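You operate a simulated robot arm through the tools that you are given. There is no shell and no other tool.

Carry out the task below with a simulated robot arm. There is one attempt and no reset: what you move stays moved.

JOB
Swap the cracked cup on the stand gripper for the orange one.
Fine: twist the new cup tight; the old one goes in the deep orange tub.

Only the result counts: the job must be done as asked and must still hold three seconds after the hand-in. Knocking over, shifting, dropping, spilling or breaking anything else fails it.

ROBOT AND FRAMES
A 7-joint arm with a two-finger parallel gripper, fixed in place. Base frame: the origin is on the floor under the middle of its stand, x ahead of it, y to its left, z up. Readings come in mm, degrees, newtons and seconds.
It reaches about 1479 mm from its shoulder. Its first joint turns from -166.0 to 166.0 degrees. Payload 4.4 kg.
The tool frame sits at the grasp point between the pads (the TCP): z along the fingers, y along the line on which they close. The tips reach 23 mm beyond it. The gripper opens to 94 mm. The fingers are 38 mm wide and 10 mm thick; the gripper's body (54 by 96 mm) begins 39 mm behind the TCP.
Orientation is told as [roll, pitch, yaw] about the base's x, y, z axes, in that order, counted from this pose: with the fingers straight down and closing along the base's y, the tool's x points along the base's -x, its y along +y and its z along -z.

CONTROLS
- The arm moves only by the tool drive_tool. Its arguments are lists of equal length, an entry for each row: "gripper": the opening in per cent of the stroke, from 0 (shut) to 100 (fully open); "dp": the shift along the base's x, y, z in units of 40 mm (1.0 is 40 mm), a list of three; "delta_rot": the turn, a rotation vector about the base's x, y, z in units of 5 degrees (1.0 is 5 degrees), a list of three. In form: {"gripper": [gripper, ...], "dp": [[x, y, z], ...], "delta_rot": [[wx, wy, wz], ...]}. A call has 1 to 20 rows; each row shifts and turns the commanded pose from where the row before left it. A call with a number of a shift or a turn outside -1 to 1 is refused whole. Rows are played at 5 a second. More than 50 mm and 8.6 degrees between two rows, or a gripper value outside its range, and nothing of the call is played. Where a pose cannot be reached the arm comes as near as it can. A force on the tool above 40 N (or 10 N above the force at the start of the call, whichever is more), or a blocked arm, ends the call early, and 0.2 s more pass. The fingers move at their own pace (about 72 mm/s each) and stop on an object; they squeeze with about 43 N. The grip force told is the motor's: it shows also when the fingers shut on nothing. Time passes only in rows, and 0.2 s behind the last, so rows that do not move let the fingers close. It gives the time, the measured TCP pose, the force on the tool (base axes), the opening and the grip force at its end, in the units of the frame above (readings bear some noise), with the torque about the TCP (base axes, N m) and any sound that the robot's microphone picked up.
- Cameras (640 x 400 px; columns grow to the right, rows downward): "scene" is fixed at [49.2, -649.3, 1512.9]; the picture's right is [0.31, -0.95, 0.00], its down [-0.47, -0.15, -0.87] and it looks along [0.83, 0.27, -0.50] (base axes); focal length 342 px, centre (320, 200). "wrist" rides on the gripper at [86, 16, -74] in the tool frame; the picture's right is [-0.18, 0.98, 0.00], its down [-0.58, -0.11, -0.81] and it looks along [-0.79, -0.15, 0.59] (tool axes); focal length 243 px, centre (320, 200). There is no depth. A picture from a camera that has moved, and an enlarged one, comes with that camera's place and axes in the base frame and with its lens.
- grab_frame(camera): a new picture of that camera. The clock stands still meanwhile.
- enlarge(camera, box): a new picture of the part [left, top, right, bottom] of that camera's present view, enlarged. The clock stands still meanwhile.
- job_done(): hands the job in; it is judged then, once.

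Places have to be worked out from the pictures, the camera data and where the tool is seen. Open the gripper and draw the arm clear of the work before you hand the job in, unless the task says otherwise.

The tools are called after "Emit:" by a JSON object that holds its "name" and its "arguments". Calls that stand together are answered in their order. drive_tool: Moves the arm, as the interface text tells. Its arguments: {"type":"object","properties":{"gripper":{"type":"array","items":{"type":"number"}},"dp":{"type":"array","items":{"type":"array","items":{"type":"number"}}},"delta_rot":{"type":"array","items":{"type":"array","items":{"type":"number"}}}},"required":["gripper","dp","delta_rot"]} The other tools are called the same way: grab_frame (camera) takes a picture; enlarge (camera, box) takes an enlarged picture of a part of a camera's view; job_done () hands the job in.

At the start:

```text
time: 0.0
ee_pos: [708.6, -270.8, 1250.0]
orientation: [-0.1, 0.0, 0.0]
force: [-0.1, -0.6, -0.8]
moment: [0.02, 0.05, 0.02]
gripper_width: 94.2
grip_force: 0.0
```

scene: 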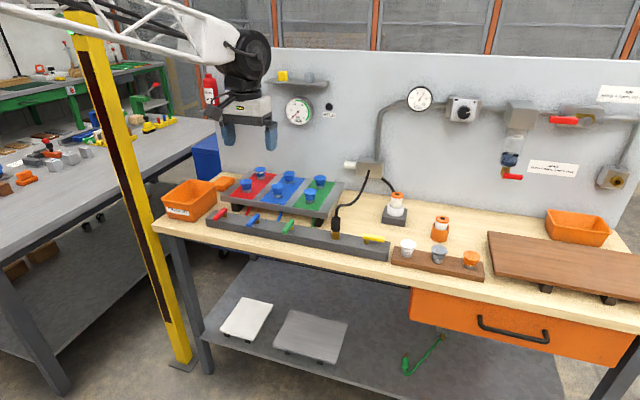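
wrist: 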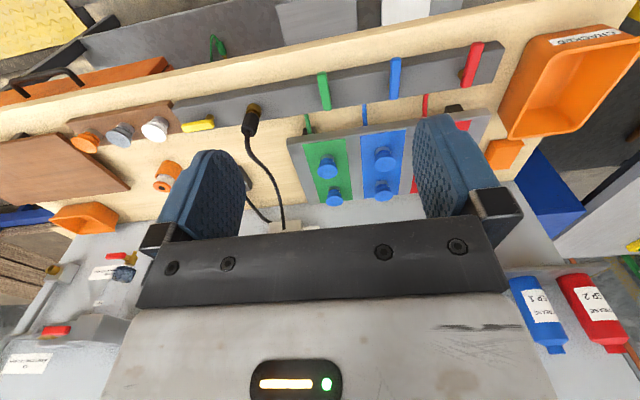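

I'll start by looking closely at the workbench: the stand gripper, the cups and the tubs.

Emit:
{"name": "enlarge", "arguments": {"camera": "scene", "box": [340, 160, 500, 290]}}

Emit:
{"name": "enlarge", "arguments": {"camera": "scene", "box": [140, 150, 340, 275]}}

Emit:
{"name": "enlarge", "arguments": {"camera": "scene", "box": [480, 80, 640, 300]}}

Emit:
{"name": "enlarge", "arguments": {"camera": "wrist", "box": [0, 80, 300, 260]}}

```text
3.08 times, centred on (420, 225) of scene
camera zoom: at [49.2, -649.3, 1512.9], right [0.31, -0.95, 0.0], down [-0.47, -0.15, -0.87], along [0.83, 0.27, -0.5], focal length 1051 px, centre (12, 123)
```

zoom: 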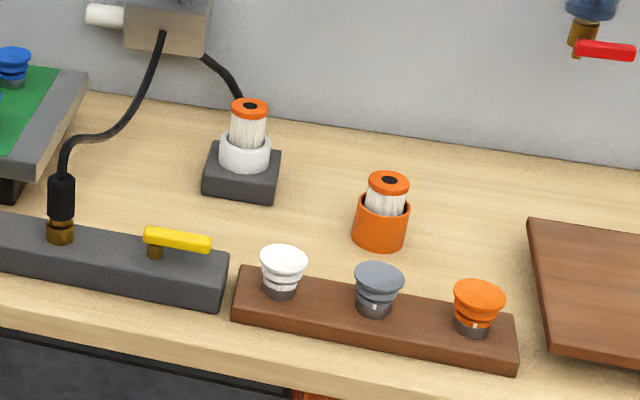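

```text
3.20 times, centred on (240, 212) of scene
camera zoom: at [49.2, -649.3, 1512.9], right [0.31, -0.95, 0.0], down [-0.47, -0.15, -0.87], along [0.83, 0.27, -0.5], focal length 1093 px, centre (576, 160)
```

zoom: 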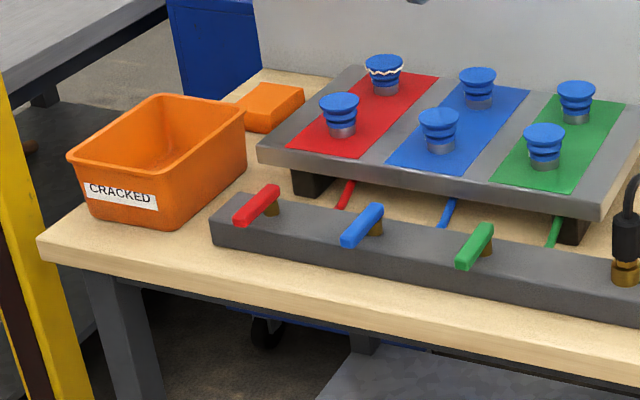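

```text
1.82 times, centred on (560, 190) of scene
camera zoom: at [49.2, -649.3, 1512.9], right [0.31, -0.95, 0.0], down [-0.47, -0.15, -0.87], along [0.83, 0.27, -0.5], focal length 621 px, centre (-116, 218)
```

zoom: 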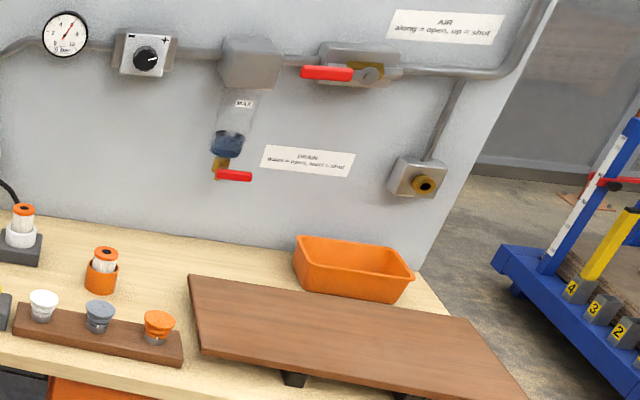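

```text
2.13 times, centred on (150, 170) of wrist
camera zoom: at [622.1, -254.5, 1324.0], right [0.18, 0.98, 0.0], down [0.58, -0.11, 0.81], along [0.79, -0.15, -0.59], focal length 518 px, centre (683, 264)
```

zoom: 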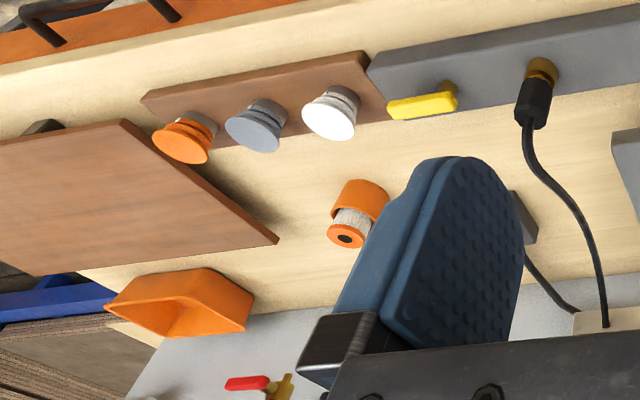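

The cracked cup looks like the far one on the red zone of the stand, since it shows a white zig-zag line. The orange cup sits on the brown rack and the deep tub is labelled CRACKED. I'll zoom in further before planning.

Emit:
{"name": "enlarge", "arguments": {"camera": "scene", "box": [225, 155, 345, 230]}}

Emit:
{"name": "enlarge", "arguments": {"camera": "scene", "box": [390, 230, 490, 292]}}

Emit:
{"name": "enlarge", "arguments": {"camera": "scene", "box": [150, 160, 250, 222]}}

Emit:
{"name": "enlarge", "arguments": {"camera": "scene", "box": [200, 200, 400, 270]}}

Emit:
{"name": "enlarge", "arguments": {"camera": "scene", "box": [260, 60, 350, 130]}}

Emit:
{"name": "enlarge", "arguments": {"camera": "scene", "box": [400, 70, 640, 200]}}

```text
5.33 times, centred on (285, 192) of scene
camera zoom: at [49.2, -649.3, 1512.9], right [0.31, -0.95, 0.0], down [-0.47, -0.15, -0.87], along [0.83, 0.27, -0.5], focal length 1822 px, centre (507, 240)
```

zoom: 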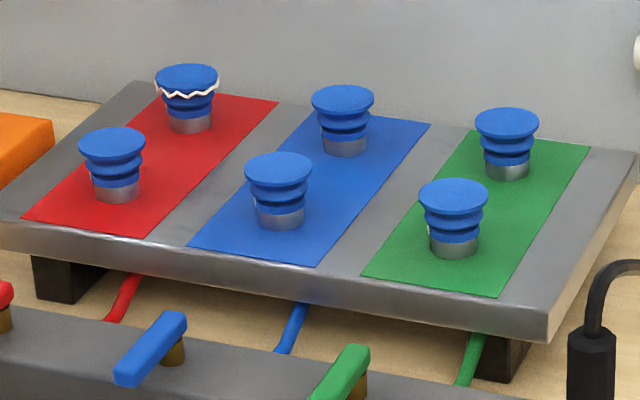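

```text
6.40 times, centred on (440, 261) of scene
camera zoom: at [49.2, -649.3, 1512.9], right [0.31, -0.95, 0.0], down [-0.47, -0.15, -0.87], along [0.83, 0.27, -0.5], focal length 2186 px, centre (-448, -190)
```

zoom: 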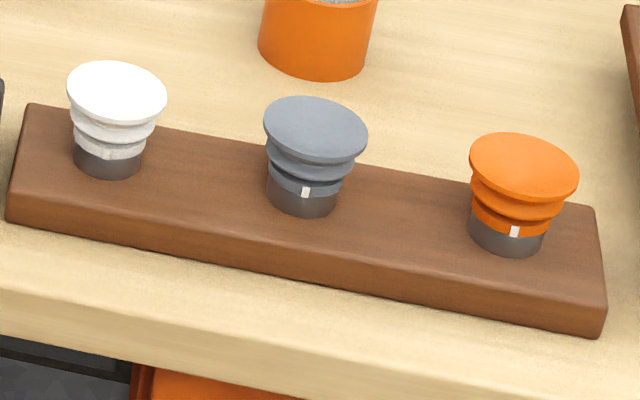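

```text
6.40 times, centred on (200, 191) of scene
camera zoom: at [49.2, -649.3, 1512.9], right [0.31, -0.95, 0.0], down [-0.47, -0.15, -0.87], along [0.83, 0.27, -0.5], focal length 2186 px, centre (1088, 258)
```

zoom: 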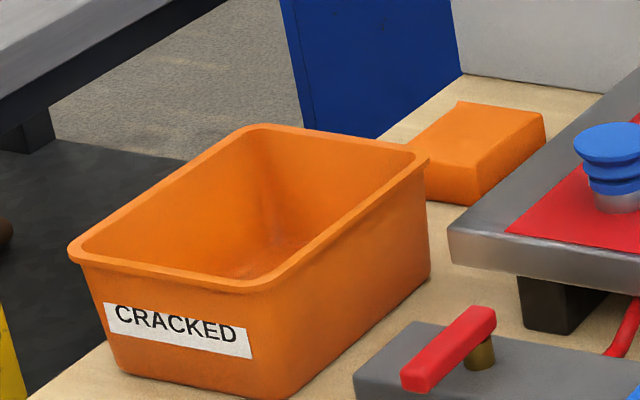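

```text
3.20 times, centred on (300, 235) of scene
camera zoom: at [49.2, -649.3, 1512.9], right [0.31, -0.95, 0.0], down [-0.47, -0.15, -0.87], along [0.83, 0.27, -0.5], focal length 1093 px, centre (384, 88)
```

zoom: 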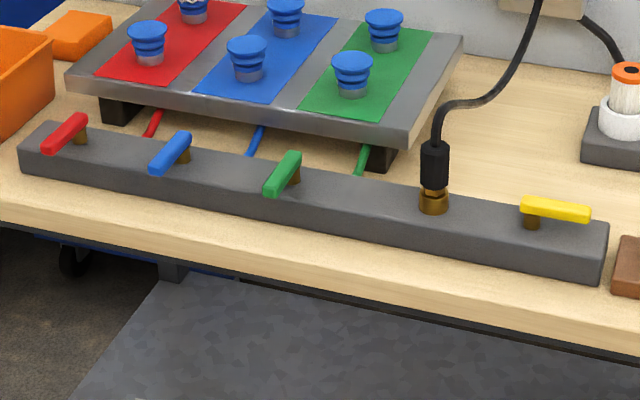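

```text
5.71 times, centred on (305, 95) of scene
camera zoom: at [49.2, -649.3, 1512.9], right [0.31, -0.95, 0.0], down [-0.47, -0.15, -0.87], along [0.83, 0.27, -0.5], focal length 1952 px, centre (406, 800)
```

zoom: 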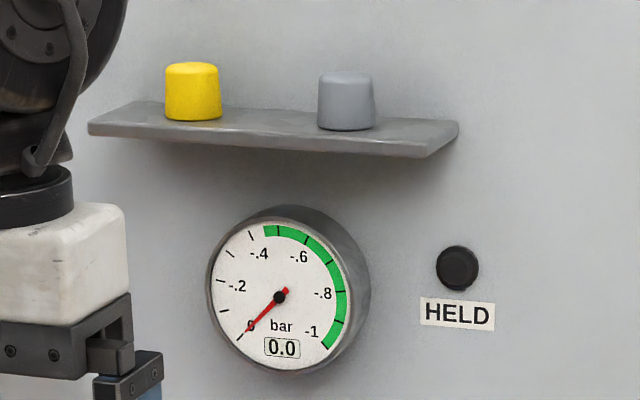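

```text
2.67 times, centred on (520, 135) of scene
camera zoom: at [49.2, -649.3, 1512.9], right [0.31, -0.95, 0.0], down [-0.47, -0.15, -0.87], along [0.83, 0.27, -0.5], focal length 911 px, centre (-213, 373)
```

zoom: 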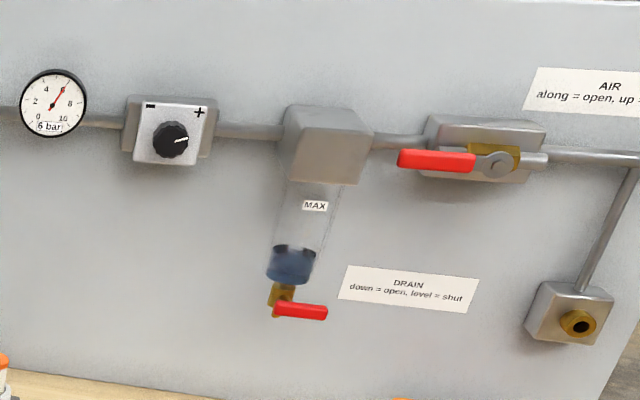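

The vacuum gauge reads 0.0, so the stand isn't pulling. I put the cracked cup at about (1105, -67, 960), the orange cup at about (872, -811, 921), and the rack along y. I'll move above and short of the cracked cup and look with the wrist camera.

Emit:
{"name": "drive_tool", "arguments": {"gripper": [100, 100, 100, 100, 100, 100, 100, 100, 100, 100], "dp": [[0.73, 0.51, -0.375], [0.73, 0.51, -0.375], [0.73, 0.51, -0.375], [0.73, 0.51, -0.375], [0.73, 0.51, -0.375], [0.73, 0.51, -0.375], [0.73, 0.51, -0.375], [0.73, 0.51, -0.375], [0.73, 0.51, -0.375], [0.73, 0.51, -0.375]], "delta_rot": [[0, 0, 0], [0, 0, 0], [0, 0, 0], [0, 0, 0], [0, 0, 0], [0, 0, 0], [0, 0, 0], [0, 0, 0], [0, 0, 0], [0, 0, 0]]}}

Emit:
{"name": "grab_frame", "arguments": {"camera": "wrist"}}

Emit:
{"name": "grab_frame", "arguments": {"camera": "scene"}}

```text
time: 2.2
ee_pos: [999.5, -67.2, 1100.1]
orientation: [0.1, -0.1, 0.1]
force: [0.5, 0.3, 0.6]
moment: [-0.03, -0.02, 0.01]
gripper_width: 94.2
grip_force: 0.1
```

```text
taken
camera wrist: at [914.2, -49.5, 1174.5], right [0.18, 0.98, 0.0], down [0.58, -0.11, 0.81], along [0.79, -0.15, -0.59], focal length 243 px, centre (320, 200)
```

wrist: 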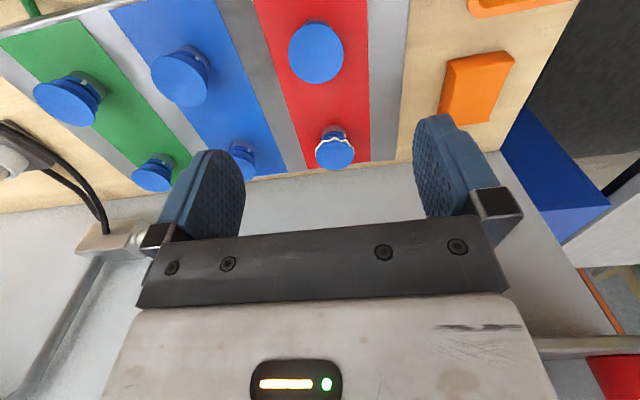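

```text
taken
```

scene: 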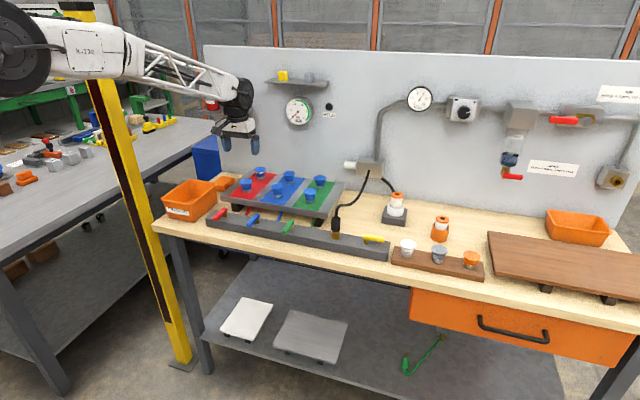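

Triangulation gives the cracked cup's top centre as about (1104, -69, 965). I'll zoom in on it and on its base for any alignment mark.

Emit:
{"name": "enlarge", "arguments": {"camera": "wrist", "box": [270, 100, 400, 181]}}

Emit:
{"name": "enlarge", "arguments": {"camera": "wrist", "box": [20, 0, 260, 200]}}

Emit:
{"name": "enlarge", "arguments": {"camera": "scene", "box": [235, 155, 295, 205]}}

```text
4.92 times, centred on (335, 140) of wrist
camera zoom: at [914.2, -49.5, 1174.5], right [0.18, 0.98, 0.0], down [0.58, -0.11, 0.81], along [0.79, -0.15, -0.59], focal length 1194 px, centre (246, 493)
```

zoom: 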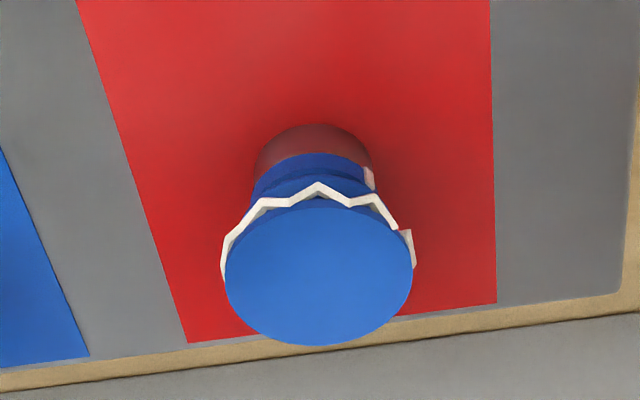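

```text
2.00 times, centred on (140, 100) of wrist
camera zoom: at [914.2, -49.5, 1174.5], right [0.18, 0.98, 0.0], down [0.58, -0.11, 0.81], along [0.79, -0.15, -0.59], focal length 485 px, centre (680, 400)
```

zoom: 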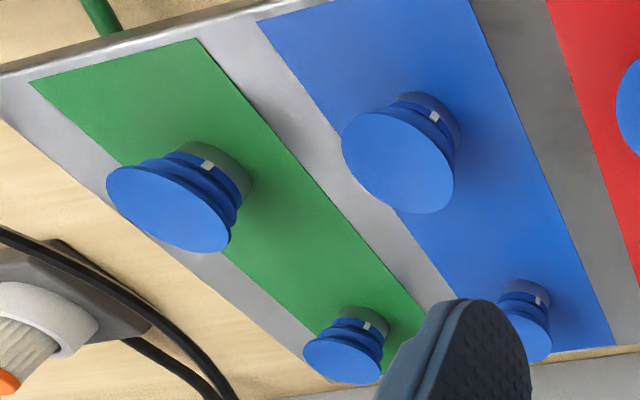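

```text
8.00 times, centred on (265, 180) of scene
camera zoom: at [49.2, -649.3, 1512.9], right [0.31, -0.95, 0.0], down [-0.47, -0.15, -0.87], along [0.83, 0.27, -0.5], focal length 2733 px, centre (760, 360)
```

zoom: 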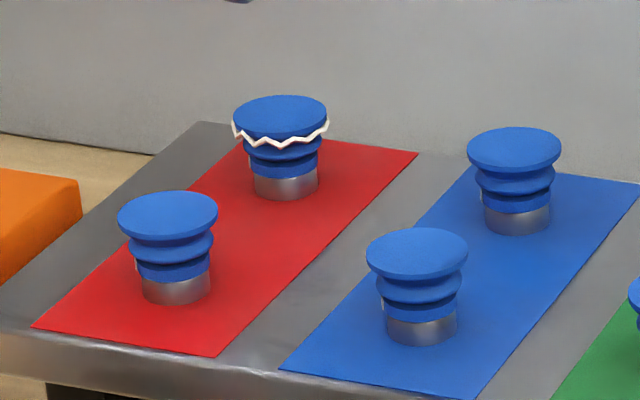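

The cracked cup's lip is about 44 mm across, and the plate is near z = 927. I'll move over the cup at z = 1010 with the gripper partly open and check alignment before descending.

Emit:
{"name": "drive_tool", "arguments": {"gripper": [75, 75, 75, 75, 75, 75, 75], "dp": [[0.871, -0.015, 0], [0.871, -0.015, 0], [0.871, -0.015, 0], [0, 0, -0.75], [0, 0, -0.75], [0, 0, -0.75], [0, 0, 0]], "delta_rot": [[0, 0, 0], [0, 0, 0], [0, 0, 0], [0, 0, 0], [0, 0, 0], [0, 0, 0], [0, 0, 0]]}}

Emit:
{"name": "grab_frame", "arguments": {"camera": "wrist"}}

Emit:
{"name": "enlarge", "arguments": {"camera": "scene", "box": [180, 80, 340, 230]}}

```text
time: 3.8
ee_pos: [1104.5, -70.0, 1009.7]
orientation: [0.0, 0.1, 0.0]
force: [-0.4, -0.2, -0.1]
moment: [0.01, -0.01, 0.0]
gripper_width: 70.5
grip_force: 0.1
```

```text
taken
camera wrist: at [1018.6, -52.9, 1083.9], right [0.18, 0.98, 0.0], down [0.58, -0.11, 0.81], along [0.79, -0.15, -0.59], focal length 243 px, centre (320, 200)
```

wrist: 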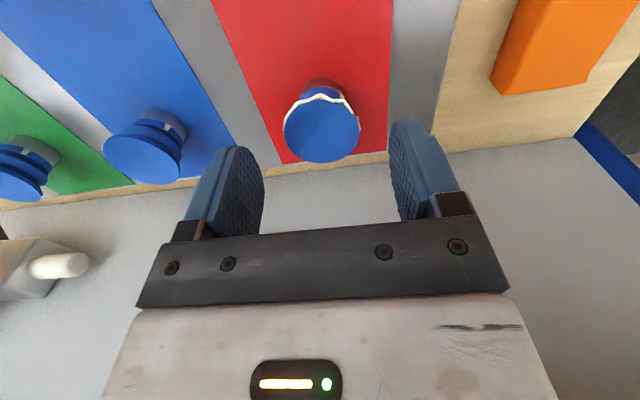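

```text
2.67 times, centred on (260, 155) of scene
camera zoom: at [49.2, -649.3, 1512.9], right [0.31, -0.95, 0.0], down [-0.47, -0.15, -0.87], along [0.83, 0.27, -0.5], focal length 911 px, centre (480, 320)
```

zoom: 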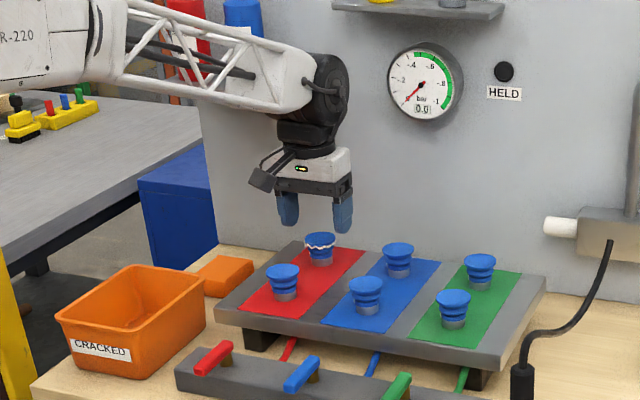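

My refined estimate puts the lip at z ≈ 972 and (x, y) ≈ (1104, -69). I'll descend part-way to 985 and check the alignment again.

Emit:
{"name": "drive_tool", "arguments": {"gripper": [75, 75], "dp": [[0, 0.035, -0.625], [0, 0, 0]], "delta_rot": [[0, 0, 0], [0, 0, 0]]}}

Emit:
{"name": "grab_frame", "arguments": {"camera": "wrist"}}

Emit:
{"name": "enlarge", "arguments": {"camera": "scene", "box": [225, 125, 305, 205]}}

```text
time: 4.4
ee_pos: [1104.8, -68.9, 983.3]
orientation: [0.0, 0.1, 0.0]
force: [-0.8, 0.2, 0.2]
moment: [0.0, -0.03, 0.03]
gripper_width: 70.5
grip_force: 0.1
```

```text
taken
camera wrist: at [1018.4, -51.0, 1059.6], right [0.18, 0.98, 0.0], down [0.58, -0.11, 0.81], along [0.79, -0.15, -0.59], focal length 243 px, centre (320, 200)
```

wrist: 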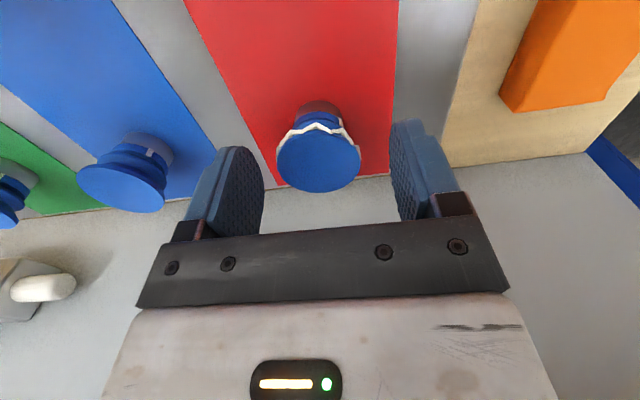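

```text
5.00 times, centred on (265, 165) of scene
camera zoom: at [49.2, -649.3, 1512.9], right [0.31, -0.95, 0.0], down [-0.47, -0.15, -0.87], along [0.83, 0.27, -0.5], focal length 1708 px, centre (595, 375)
```

zoom: 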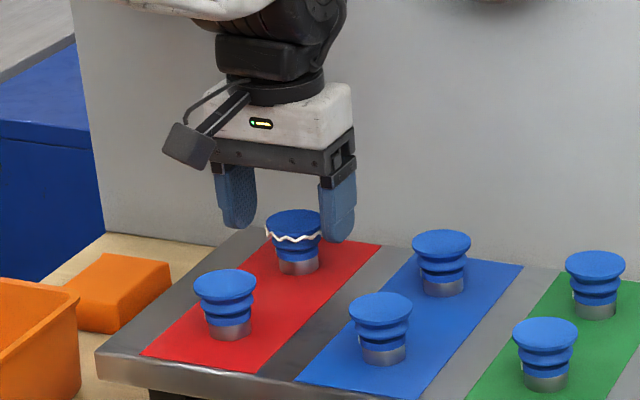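

The lip comes out near z ≈ 970 and centred under the TCP. I'll descend to 962, which leaves the tips about 7 mm above the plate, and check again before closing.

Emit:
{"name": "drive_tool", "arguments": {"gripper": [75, 75], "dp": [[0, 0, -0.575], [0, 0, 0]], "delta_rot": [[0, 0, 0], [0, 0, 0]]}}

Emit:
{"name": "enlarge", "arguments": {"camera": "wrist", "box": [220, 100, 420, 225]}}

Emit:
{"name": "enlarge", "arguments": {"camera": "scene", "box": [225, 125, 305, 205]}}

```text
time: 5.0
ee_pos: [1105.0, -67.9, 961.3]
orientation: [0.0, 0.1, 0.0]
force: [0.5, 0.3, 0.4]
moment: [0.0, 0.0, 0.01]
gripper_width: 70.6
grip_force: 0.0
```

```text
3.20 times, centred on (320, 162) of wrist
camera zoom: at [1018.6, -50.6, 1035.7], right [0.18, 0.98, 0.0], down [0.58, -0.11, 0.81], along [0.79, -0.15, -0.59], focal length 776 px, centre (320, 320)
```

zoom: 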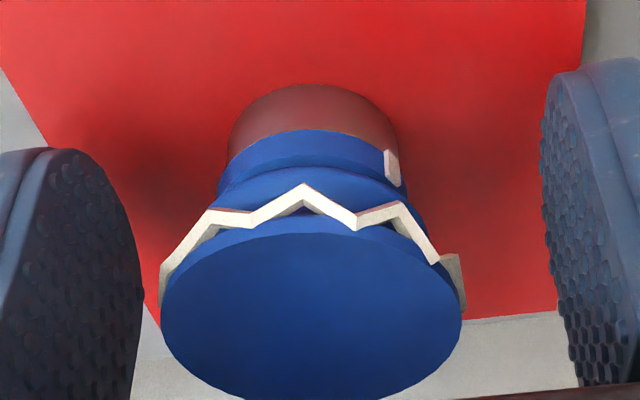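

```text
5.00 times, centred on (265, 165) of scene
camera zoom: at [49.2, -649.3, 1512.9], right [0.31, -0.95, 0.0], down [-0.47, -0.15, -0.87], along [0.83, 0.27, -0.5], focal length 1708 px, centre (595, 375)
```

zoom: 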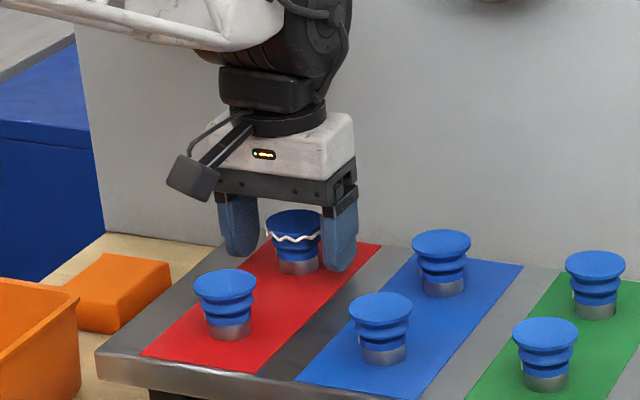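

The alignment is good: the cup axis is at about (1105.5, -69) with the lip at z ≈ 970. I'll make a 1 mm correction and close on the lip.

Emit:
{"name": "drive_tool", "arguments": {"gripper": [75, 0, 0, 0, 0], "dp": [[0.015, -0.03, 0], [0, 0, 0], [0, 0, 0], [0, 0, 0], [0, 0, 0]], "delta_rot": [[0, 0, 0], [0, 0, 0], [0, 0, 0], [0, 0, 0], [0, 0, 0]]}}

Emit:
{"name": "enlarge", "arguments": {"camera": "wrist", "box": [220, 100, 420, 225]}}

```text
time: 6.2
ee_pos: [1105.3, -69.8, 961.6]
orientation: [-0.1, 0.0, 0.0]
force: [0.9, -7.9, 1.1]
moment: [0.0, -0.03, -0.03]
gripper_width: 40.8
grip_force: 43.2
```

```text
3.20 times, centred on (320, 162) of wrist
camera zoom: at [1019.2, -52.3, 1036.2], right [0.18, 0.98, 0.0], down [0.58, -0.11, 0.81], along [0.79, -0.15, -0.59], focal length 776 px, centre (320, 320)
```

zoom: 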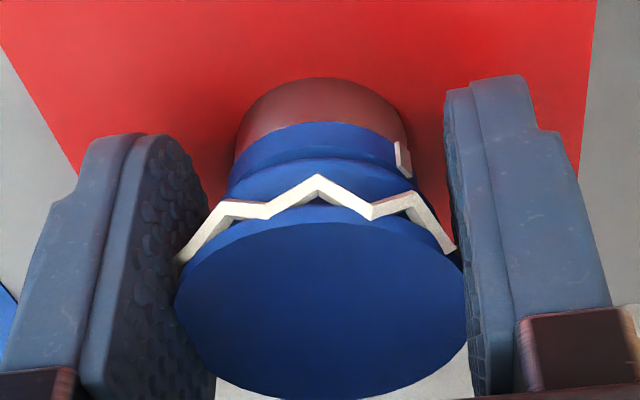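

The cup is gripped at 40.8 mm. I'll trim out the 8 N side force and start unscrewing, counter-clockwise from above, with a few small steps while watching the torque.

Emit:
{"name": "drive_tool", "arguments": {"gripper": [0, 0, 0, 0], "dp": [[0, -0.02, 0], [0, 0, 0], [0, 0, 0], [0, 0, 0]], "delta_rot": [[0, 0, 0], [0, 0, 1], [0, 0, 1], [0, 0, 1]]}}

Emit:
{"name": "enlarge", "arguments": {"camera": "wrist", "box": [220, 100, 420, 225]}}

```text
time: 7.2
ee_pos: [1105.9, -69.9, 960.0]
orientation: [0.0, 0.1, 15.1]
force: [8.2, -4.5, 0.4]
moment: [0.06, -0.12, -0.11]
gripper_width: 40.2
grip_force: 43.1
```

```text
3.20 times, centred on (320, 162) of wrist
camera zoom: at [1017.7, -76.6, 1036.2], right [-0.08, 1.0, 0.0], down [0.59, 0.05, 0.81], along [0.8, 0.06, -0.59], focal length 776 px, centre (320, 320)
```

zoom: 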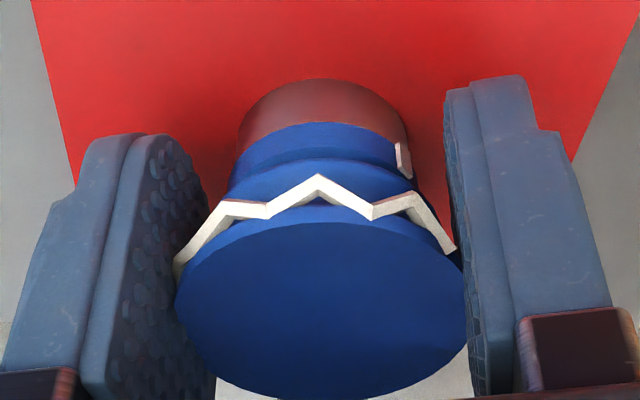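

The cup is turning with the gripper at low torque. I'll trim again and continue counter-clockwise in small steps.

Emit:
{"name": "drive_tool", "arguments": {"gripper": [0, 0, 0, 0, 0, 0, 0], "dp": [[0.02, -0.012, 0], [0, 0, 0], [0, 0, 0], [0, 0, 0], [0, 0, 0], [0, 0, 0], [0, 0, 0]], "delta_rot": [[0, 0, 0], [0, 0, 1], [0, 0, 1], [0, 0, 1], [0, 0, 1], [0, 0, 1], [0, 0, 1]]}}

Emit:
{"name": "enlarge", "arguments": {"camera": "wrist", "box": [220, 100, 420, 225]}}

```text
time: 8.8
ee_pos: [1107.1, -71.8, 961.6]
orientation: [0.0, 0.0, 45.1]
force: [-1.0, -33.1, -5.2]
moment: [-0.54, 0.03, -0.12]
gripper_width: 40.6
grip_force: 42.8
```

```text
3.20 times, centred on (320, 162) of wrist
camera zoom: at [1034.3, -120.5, 1036.0], right [-0.57, 0.82, 0.0], down [0.49, 0.33, 0.81], along [0.66, 0.46, -0.59], focal length 776 px, centre (320, 320)
```

zoom: 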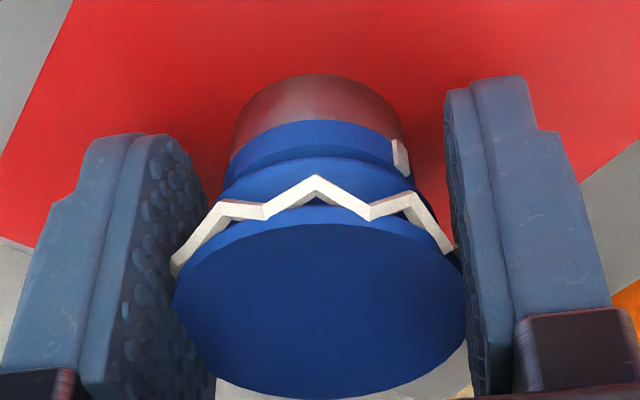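

A side force of 33 N built up because the cup axis sits about 3 mm in x from my grip axis, so it drags as I turn. I'll relieve it by moving the command to the measured pose, then turn a little more while following that arc.

Emit:
{"name": "drive_tool", "arguments": {"gripper": [0, 0, 0, 0, 0], "dp": [[0.015, -0.053, 0], [0, 0, 0], [0.005, -0.005, 0], [0.005, -0.004, 0], [0.006, -0.003, 0]], "delta_rot": [[0, 0, 0], [0, 0, 0], [0, 0, 1], [0, 0, 1], [0, 0, 1]]}}

Emit:
{"name": "enlarge", "arguments": {"camera": "wrist", "box": [220, 100, 420, 225]}}

```text
time: 10.0
ee_pos: [1109.0, -73.2, 961.1]
orientation: [0.0, 0.0, 60.0]
force: [0.6, 2.5, -3.9]
moment: [0.51, 0.0, -0.03]
gripper_width: 40.3
grip_force: 42.7
```

```text
3.20 times, centred on (320, 162) of wrist
camera zoom: at [1050.9, -138.6, 1036.4], right [-0.76, 0.65, 0.0], down [0.38, 0.45, 0.81], along [0.52, 0.61, -0.59], focal length 776 px, centre (320, 320)
```

zoom: 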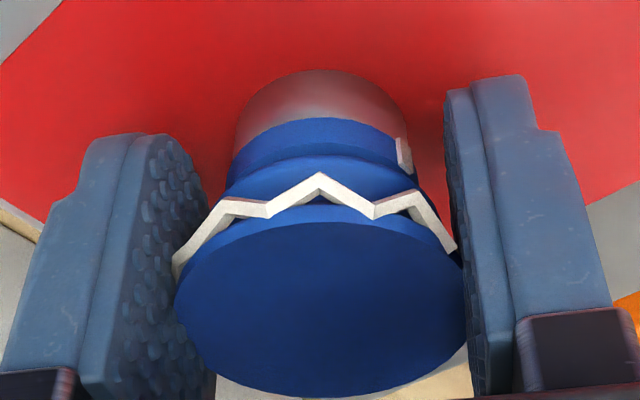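

Forces are back near zero and the cup keeps turning, so I'll continue to 90° along the same arc.

Emit:
{"name": "drive_tool", "arguments": {"gripper": [0, 0, 0, 0, 0, 0, 0], "dp": [[0.006, -0.003, 0], [0.006, -0.0025, 0], [0.006, -0.002, 0], [0.006, -0.0015, 0], [0.006, -0.001, 0], [0.006, 0, 0], [0, 0, 0]], "delta_rot": [[0, 0, 1], [0, 0, 1], [0, 0, 1], [0, 0, 1], [0, 0, 1], [0, 0, 1], [0, 0, 0]]}}

Emit:
{"name": "enlarge", "arguments": {"camera": "wrist", "box": [220, 100, 420, 225]}}

Emit:
{"name": "enlarge", "arguments": {"camera": "scene", "box": [225, 125, 305, 205]}}

```text
time: 11.6
ee_pos: [1109.6, -73.6, 961.0]
orientation: [0.0, 0.0, 90.2]
force: [2.1, -1.9, 5.3]
moment: [0.09, 0.13, -1.2]
gripper_width: 40.3
grip_force: 43.3
```

```text
3.20 times, centred on (320, 162) of wrist
camera zoom: at [1093.6, -159.4, 1035.8], right [-0.98, 0.18, 0.0], down [0.11, 0.58, 0.81], along [0.15, 0.79, -0.59], focal length 776 px, centre (320, 320)
```

zoom: 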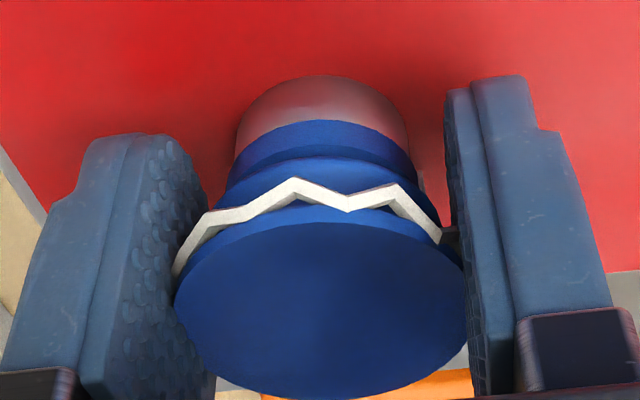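

```text
5.00 times, centred on (265, 165) of scene
camera zoom: at [49.2, -649.3, 1512.9], right [0.31, -0.95, 0.0], down [-0.47, -0.15, -0.87], along [0.83, 0.27, -0.5], focal length 1708 px, centre (595, 375)
```

zoom: 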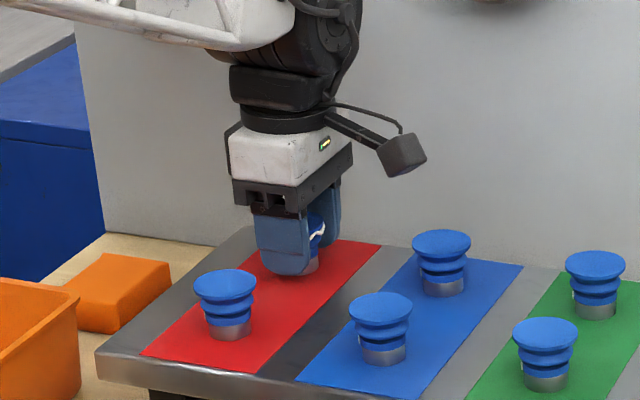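

The torque rose to -1.2 N·m and the cup slipped about 10° in the grip. That suggests a bayonet end stop reached at roughly 80° of turn, so I'll try lifting gently.

Emit:
{"name": "drive_tool", "arguments": {"gripper": [0, 0, 0], "dp": [[0, 0, 0.1], [0, 0, 0.1], [0, 0, 0.1]], "delta_rot": [[0, 0, -0.3], [0, 0, 0], [0, 0, 0]]}}

Emit:
{"name": "enlarge", "arguments": {"camera": "wrist", "box": [220, 100, 420, 225]}}

```text
time: 12.4
ee_pos: [1109.2, -73.0, 972.8]
orientation: [0.0, 0.0, 88.5]
force: [0.1, -0.5, -0.7]
moment: [0.01, 0.02, -0.02]
gripper_width: 40.1
grip_force: 42.9
```

```text
3.20 times, centred on (320, 162) of wrist
camera zoom: at [1090.9, -157.7, 1048.0], right [-0.98, 0.21, 0.0], down [0.12, 0.58, 0.81], along [0.17, 0.79, -0.59], focal length 776 px, centre (320, 320)
```

zoom: 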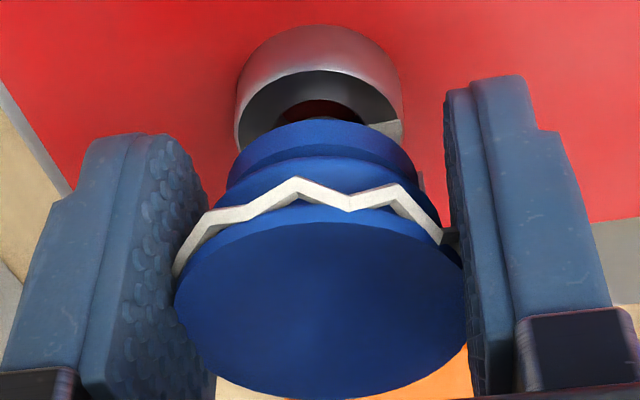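

The cup came free with no force, and the metal collar is a socket fixed to the plate. I'll lift higher and look at the socket for its alignment marks.

Emit:
{"name": "drive_tool", "arguments": {"gripper": [0, 0, 0, 0], "dp": [[0, 0, 0.5], [0, 0, 0.5], [0, 0, 0.5], [0, 0, 0.5]], "delta_rot": [[0, 0, 0], [0, 0, 0], [0, 0, 0], [0, 0, 0]]}}

Emit:
{"name": "grab_frame", "arguments": {"camera": "wrist"}}

Emit:
{"name": "enlarge", "arguments": {"camera": "wrist", "box": [240, 0, 440, 125]}}

Emit:
{"name": "enlarge", "arguments": {"camera": "scene", "box": [225, 115, 305, 205]}}

```text
time: 13.4
ee_pos: [1108.7, -73.2, 1053.1]
orientation: [0.1, 0.0, 88.4]
force: [0.0, -0.2, -0.3]
moment: [-0.04, 0.0, -0.01]
gripper_width: 40.4
grip_force: 43.0
```

```text
taken
camera wrist: at [1090.4, -158.8, 1128.5], right [-0.98, 0.21, 0.0], down [0.12, 0.58, 0.81], along [0.17, 0.79, -0.59], focal length 243 px, centre (320, 200)
```

wrist: 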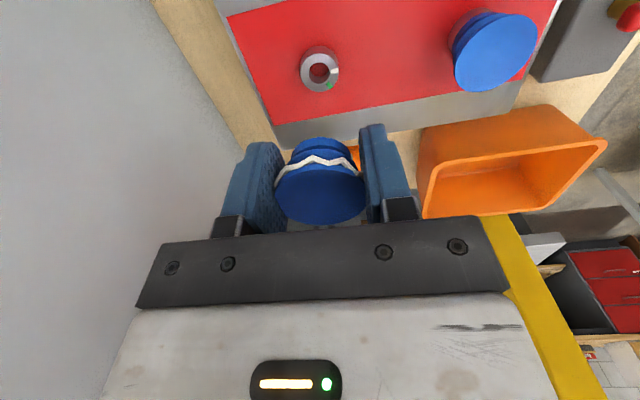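

```text
3.20 times, centred on (340, 62) of wrist
camera zoom: at [1090.4, -158.8, 1128.5], right [-0.98, 0.21, 0.0], down [0.12, 0.58, 0.81], along [0.17, 0.79, -0.59], focal length 776 px, centre (256, 640)
```

zoom: 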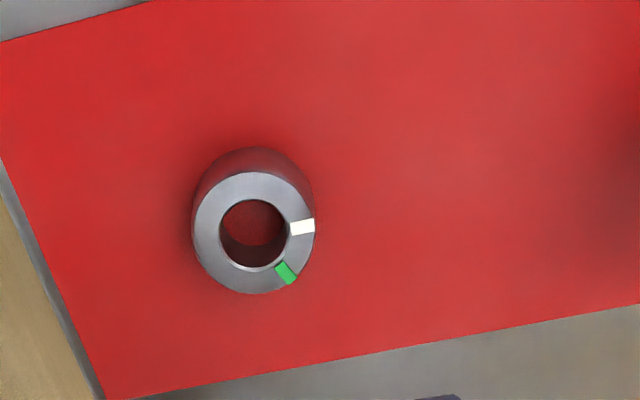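

```text
4.44 times, centred on (265, 160) of scene
camera zoom: at [49.2, -649.3, 1512.9], right [0.31, -0.95, 0.0], down [-0.47, -0.15, -0.87], along [0.83, 0.27, -0.5], focal length 1518 px, centre (564, 378)
```

zoom: 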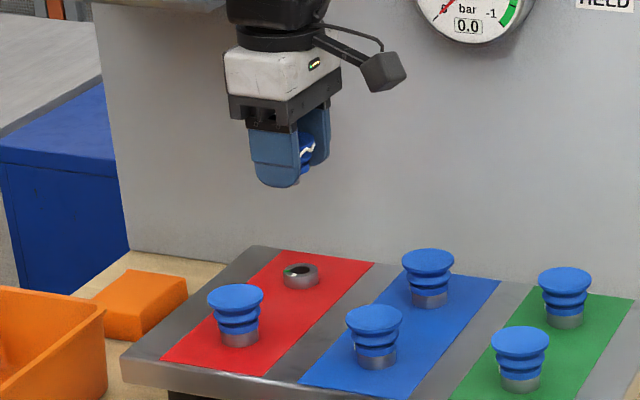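

The socket shows a white insertion mark at azimuth ≈ 175° and a green locked mark at ≈ 117°, so it's a quarter-turn-style bayonet of about 58°. The deep tub is centred near (927, 125) with its rim at z ≈ 934 and floor at ≈ 853. I'll carry the old cup above the tub.

Emit:
{"name": "drive_tool", "arguments": {"gripper": [0, 0, 0, 0, 0, 0, 0, 0], "dp": [[0, 0, 0.25], [-0.65, 0.7, 0], [-0.65, 0.7, 0], [-0.65, 0.7, 0], [-0.65, 0.7, 0], [-0.65, 0.7, 0], [-0.65, 0.7, 0], [-0.65, 0.7, 0]], "delta_rot": [[0, 0, 0], [0, 0, 0], [0, 0, 0], [0, 0, 0], [0, 0, 0], [0, 0, 0], [0, 0, 0], [0, 0, 0]]}}

Emit:
{"name": "grab_frame", "arguments": {"camera": "wrist"}}

Emit:
{"name": "grab_frame", "arguments": {"camera": "scene"}}

```text
time: 15.2
ee_pos: [928.0, 122.9, 1061.9]
orientation: [0.0, 0.0, 88.5]
force: [0.5, 0.3, -0.7]
moment: [-0.04, 0.01, -0.01]
gripper_width: 40.7
grip_force: 43.0
```

```text
taken
camera wrist: at [908.9, 36.8, 1137.4], right [-0.98, 0.21, 0.0], down [0.12, 0.58, 0.81], along [0.17, 0.79, -0.59], focal length 243 px, centre (320, 200)
```

wrist: 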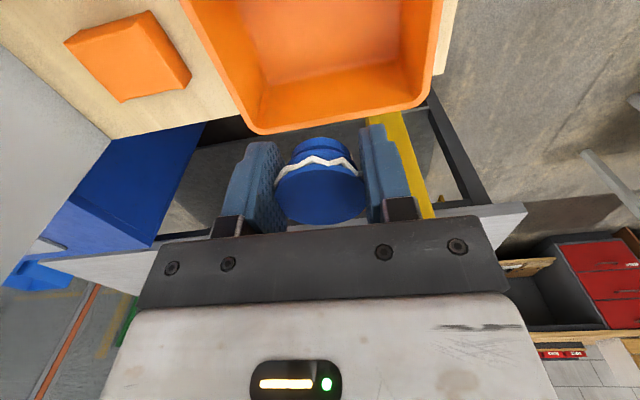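

```text
taken
```

scene: 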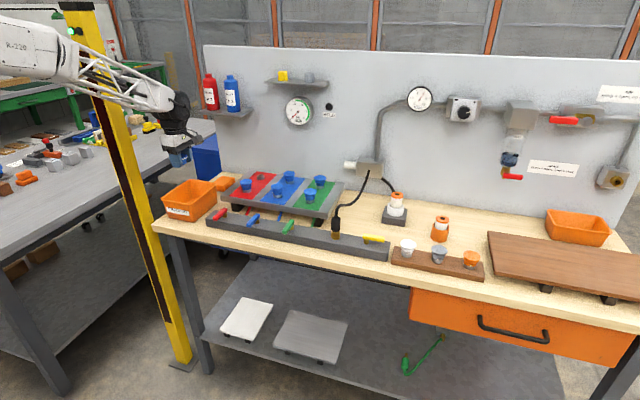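

The TCP is over the middle of the tub, whose rim spans x ≈ 840–1004 and y ≈ 64–182. I'll lower to just above rim level and check.

Emit:
{"name": "drive_tool", "arguments": {"gripper": [0, 0, 0, 0], "dp": [[-0.1, 0.02, -0.85], [0, 0, -0.85], [0, 0, -0.85], [0, 0, 0]], "delta_rot": [[0, 0, 0], [0, 0, 0], [0, 0, 0], [0, 0, 0]]}}

Emit:
{"name": "grab_frame", "arguments": {"camera": "wrist"}}

Emit:
{"name": "enlarge", "arguments": {"camera": "scene", "box": [130, 90, 270, 230]}}

```text
time: 16.2
ee_pos: [922.9, 122.2, 960.0]
orientation: [0.0, 0.0, 88.5]
force: [0.0, -0.4, 0.1]
moment: [0.0, 0.02, 0.01]
gripper_width: 40.6
grip_force: 43.0
```

```text
taken
camera wrist: at [904.6, 36.9, 1034.5], right [-0.98, 0.21, 0.0], down [0.12, 0.58, 0.81], along [0.17, 0.79, -0.59], focal length 243 px, centre (320, 200)
```

wrist: 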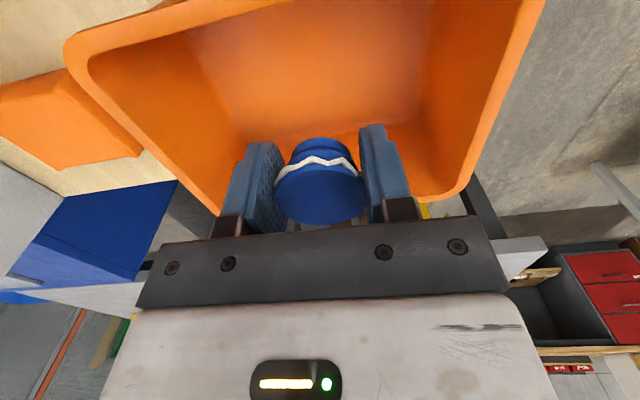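

```text
2.86 times, centred on (200, 160) of scene
camera zoom: at [49.2, -649.3, 1512.9], right [0.31, -0.95, 0.0], down [-0.47, -0.15, -0.87], along [0.83, 0.27, -0.5], focal length 976 px, centre (663, 314)
```

zoom: 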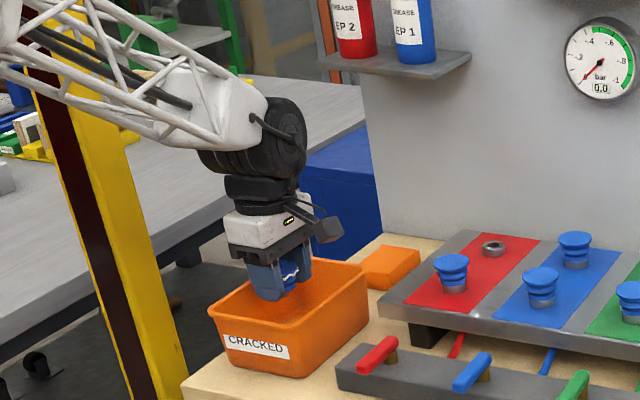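

There is clearance all round, so I'll lower the cup the rest of the way until it is close to the floor.

Emit:
{"name": "drive_tool", "arguments": {"gripper": [0, 0, 0, 0], "dp": [[0, 0, -0.5], [0, 0, -0.5], [0, 0, -0.5], [0, 0, 0]], "delta_rot": [[0, 0, 0], [0, 0, 0], [0, 0, 0], [0, 0, 0]]}}

Emit:
{"name": "grab_frame", "arguments": {"camera": "wrist"}}

Emit:
{"name": "enlarge", "arguments": {"camera": "scene", "box": [130, 90, 270, 230]}}

```text
time: 17.2
ee_pos: [923.3, 122.2, 899.7]
orientation: [0.0, 0.0, 88.5]
force: [0.5, 0.1, -0.2]
moment: [-0.03, 0.0, -0.01]
gripper_width: 40.5
grip_force: 42.7
```

```text
taken
camera wrist: at [904.5, 37.8, 975.4], right [-0.98, 0.21, 0.0], down [0.12, 0.58, 0.81], along [0.17, 0.79, -0.59], focal length 243 px, centre (320, 200)
```

wrist: 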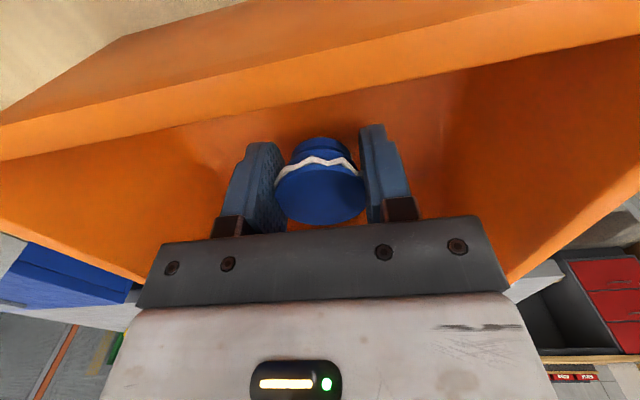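

```text
2.86 times, centred on (200, 160) of scene
camera zoom: at [49.2, -649.3, 1512.9], right [0.31, -0.95, 0.0], down [-0.47, -0.15, -0.87], along [0.83, 0.27, -0.5], focal length 976 px, centre (663, 314)
```

zoom: 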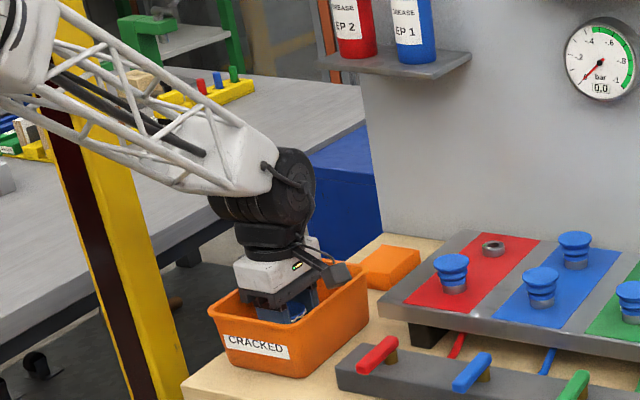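

There is still no contact. I'll inch down in small steps, watching for the floor.

Emit:
{"name": "drive_tool", "arguments": {"gripper": [0, 0, 0, 0], "dp": [[0, 0, -0.1], [0, 0, -0.1], [0, 0, -0.1], [0, 0, 0]], "delta_rot": [[0, 0, 0], [0, 0, 0], [0, 0, 0], [0, 0, 0]]}}

Emit:
{"name": "grab_frame", "arguments": {"camera": "wrist"}}

```text
time: 18.0
ee_pos: [924.5, 122.7, 894.7]
orientation: [-0.3, 0.0, 88.5]
force: [0.5, -0.5, 7.0]
moment: [0.04, 0.04, 0.01]
gripper_width: 40.4
grip_force: 42.8
stopped in row 3: the force on the tool passed its limit at 44 N (the readings are from after the stop); the commanded pose is now the measured one
```

```text
taken
camera wrist: at [905.5, 38.1, 970.3], right [-0.98, 0.21, -0.01], down [0.12, 0.58, 0.81], along [0.17, 0.79, -0.59], focal length 243 px, centre (320, 200)
```

wrist: 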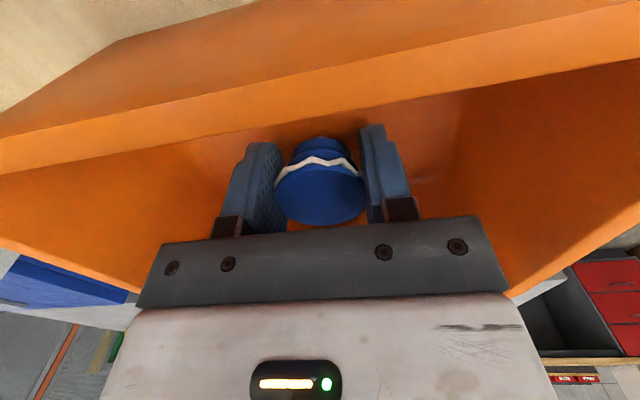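

The cup is resting on the tub floor. I'll raise 1 mm to ease the pressure, open the fingers, and check it stays put.

Emit:
{"name": "drive_tool", "arguments": {"gripper": [0, 65, 65, 65], "dp": [[0, 0, 0.02], [0, 0, 0], [0, 0, 0], [0, 0, 0]], "delta_rot": [[0, 0, 0], [0, 0, 0], [0, 0, 0], [0, 0, 0]]}}

Emit:
{"name": "grab_frame", "arguments": {"camera": "wrist"}}

```text
time: 19.0
ee_pos: [923.9, 124.2, 895.3]
orientation: [-0.2, 0.0, 88.4]
force: [-0.4, 0.7, 1.3]
moment: [0.02, -0.02, 0.04]
gripper_width: 61.2
grip_force: 0.1
```

```text
taken
camera wrist: at [904.9, 38.0, 970.4], right [-0.98, 0.21, 0.0], down [0.12, 0.58, 0.81], along [0.17, 0.79, -0.59], focal length 243 px, centre (320, 200)
```

wrist: 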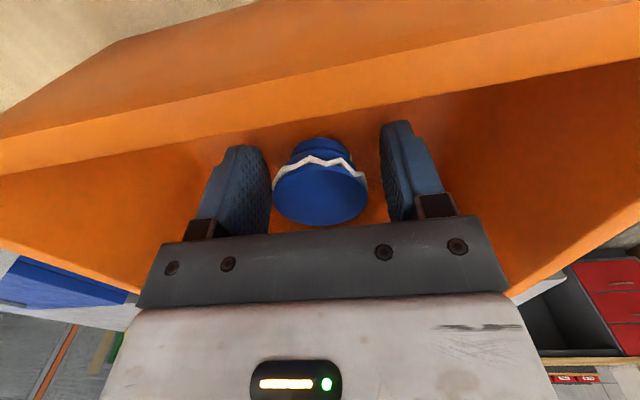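

The cracked cup stands upright in the tub. I'll rise straight up and clear, then verify.

Emit:
{"name": "drive_tool", "arguments": {"gripper": [65, 65, 65, 65, 65, 65, 65], "dp": [[0, 0, 0.3], [0, 0, 0.8], [0, 0, 0.9], [0, 0, 0.9], [0, 0, 0.9], [0, 0, 0.9], [0, 0, 0]], "delta_rot": [[0, 0, 0], [0, 0, 0], [0, 0, 0], [0, 0, 0], [0, 0, 0], [0, 0, 0], [0, 0, 0]]}}

Emit:
{"name": "grab_frame", "arguments": {"camera": "wrist"}}

Emit:
{"name": "enlarge", "arguments": {"camera": "scene", "box": [130, 140, 270, 230]}}

```text
time: 20.6
ee_pos: [923.1, 123.0, 1083.7]
orientation: [-0.2, 0.0, 88.5]
force: [0.1, 0.6, -0.2]
moment: [-0.03, 0.04, 0.01]
gripper_width: 61.1
grip_force: 0.1
```

```text
taken
camera wrist: at [904.1, 36.8, 1157.9], right [-0.98, 0.21, 0.0], down [0.12, 0.58, 0.81], along [0.17, 0.79, -0.59], focal length 243 px, centre (320, 200)
```

wrist: 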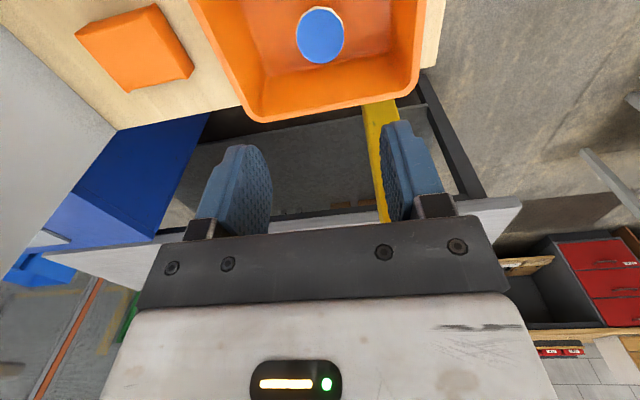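

```text
4.44 times, centred on (200, 185) of scene
camera zoom: at [49.2, -649.3, 1512.9], right [0.31, -0.95, 0.0], down [-0.47, -0.15, -0.87], along [0.83, 0.27, -0.5], focal length 1518 px, centre (853, 267)
```

zoom: 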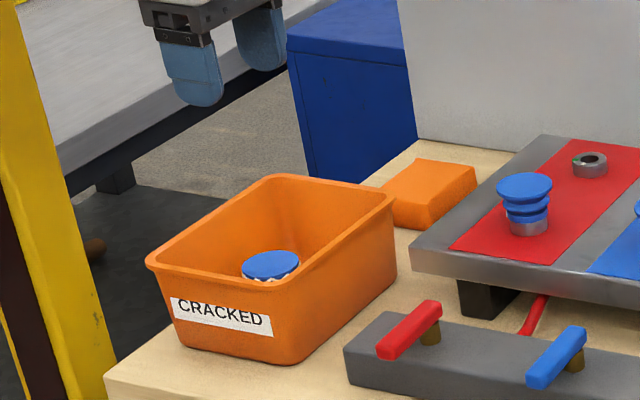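

The old cup is safely in the CRACKED tub. Next I'll return the yaw to 0 and move to where I can see the empty socket's marks head-on.

Emit:
{"name": "drive_tool", "arguments": {"gripper": [75, 75, 75, 75, 75, 75, 75, 75, 75, 75, 75, 75, 75, 75, 75, 75, 75, 75, 75], "dp": [[0.11, -0.268, 0.02], [0.11, -0.268, 0], [0.11, -0.268, 0], [0.11, -0.268, 0], [0.11, -0.268, 0], [0.11, -0.268, 0], [0.11, -0.268, 0], [0.11, -0.268, 0], [0.11, -0.268, 0], [0.11, -0.268, 0], [0.11, -0.268, 0], [0.11, -0.268, 0], [0.11, -0.268, 0], [0.11, -0.268, 0], [0.11, -0.268, 0], [0.11, -0.268, 0], [0.11, -0.268, 0], [0.11, -0.268, 0], [0, 0, 0]], "delta_rot": [[0, 0, -0.983], [0, 0, -0.983], [0, 0, -0.983], [0, 0, -0.983], [0, 0, -0.983], [0, 0, -0.983], [0, 0, -0.983], [0, 0, -0.983], [0, 0, -0.983], [0, 0, -0.983], [0, 0, -0.983], [0, 0, -0.983], [0, 0, -0.983], [0, 0, -0.983], [0, 0, -0.983], [0, 0, -0.983], [0, 0, -0.983], [0, 0, -0.983], [0, 0, 0]]}}

Emit:
{"name": "grab_frame", "arguments": {"camera": "wrist"}}

Emit:
{"name": "enlarge", "arguments": {"camera": "wrist", "box": [260, 80, 400, 168]}}

```text
time: 24.6
ee_pos: [1004.8, -68.1, 1085.0]
orientation: [-0.3, 0.0, -0.1]
force: [-0.3, -0.3, 0.0]
moment: [0.05, -0.04, 0.0]
gripper_width: 70.8
grip_force: 0.1
```

```text
taken
camera wrist: at [917.4, -52.2, 1160.1], right [0.19, 0.98, 0.0], down [0.58, -0.11, 0.81], along [0.79, -0.15, -0.59], focal length 243 px, centre (320, 200)
```

wrist: 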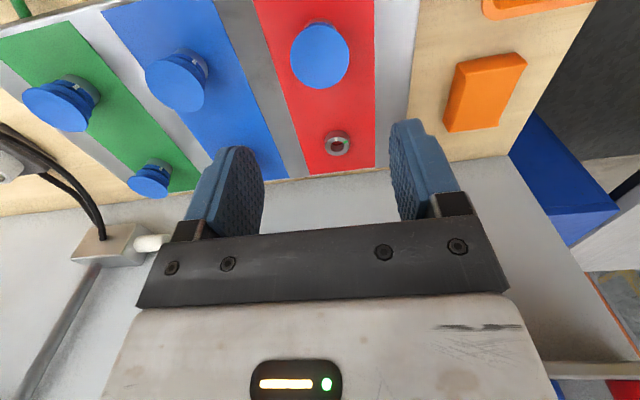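

```text
4.55 times, centred on (330, 124) of wrist
camera zoom: at [917.4, -52.2, 1160.1], right [0.19, 0.98, 0.0], down [0.58, -0.11, 0.81], along [0.79, -0.15, -0.59], focal length 1103 px, centre (274, 546)
```

zoom: 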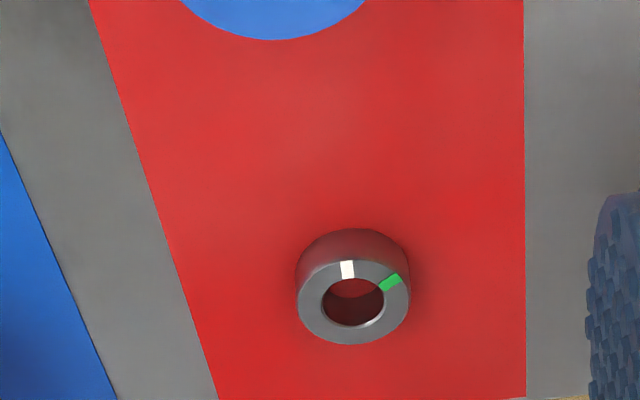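

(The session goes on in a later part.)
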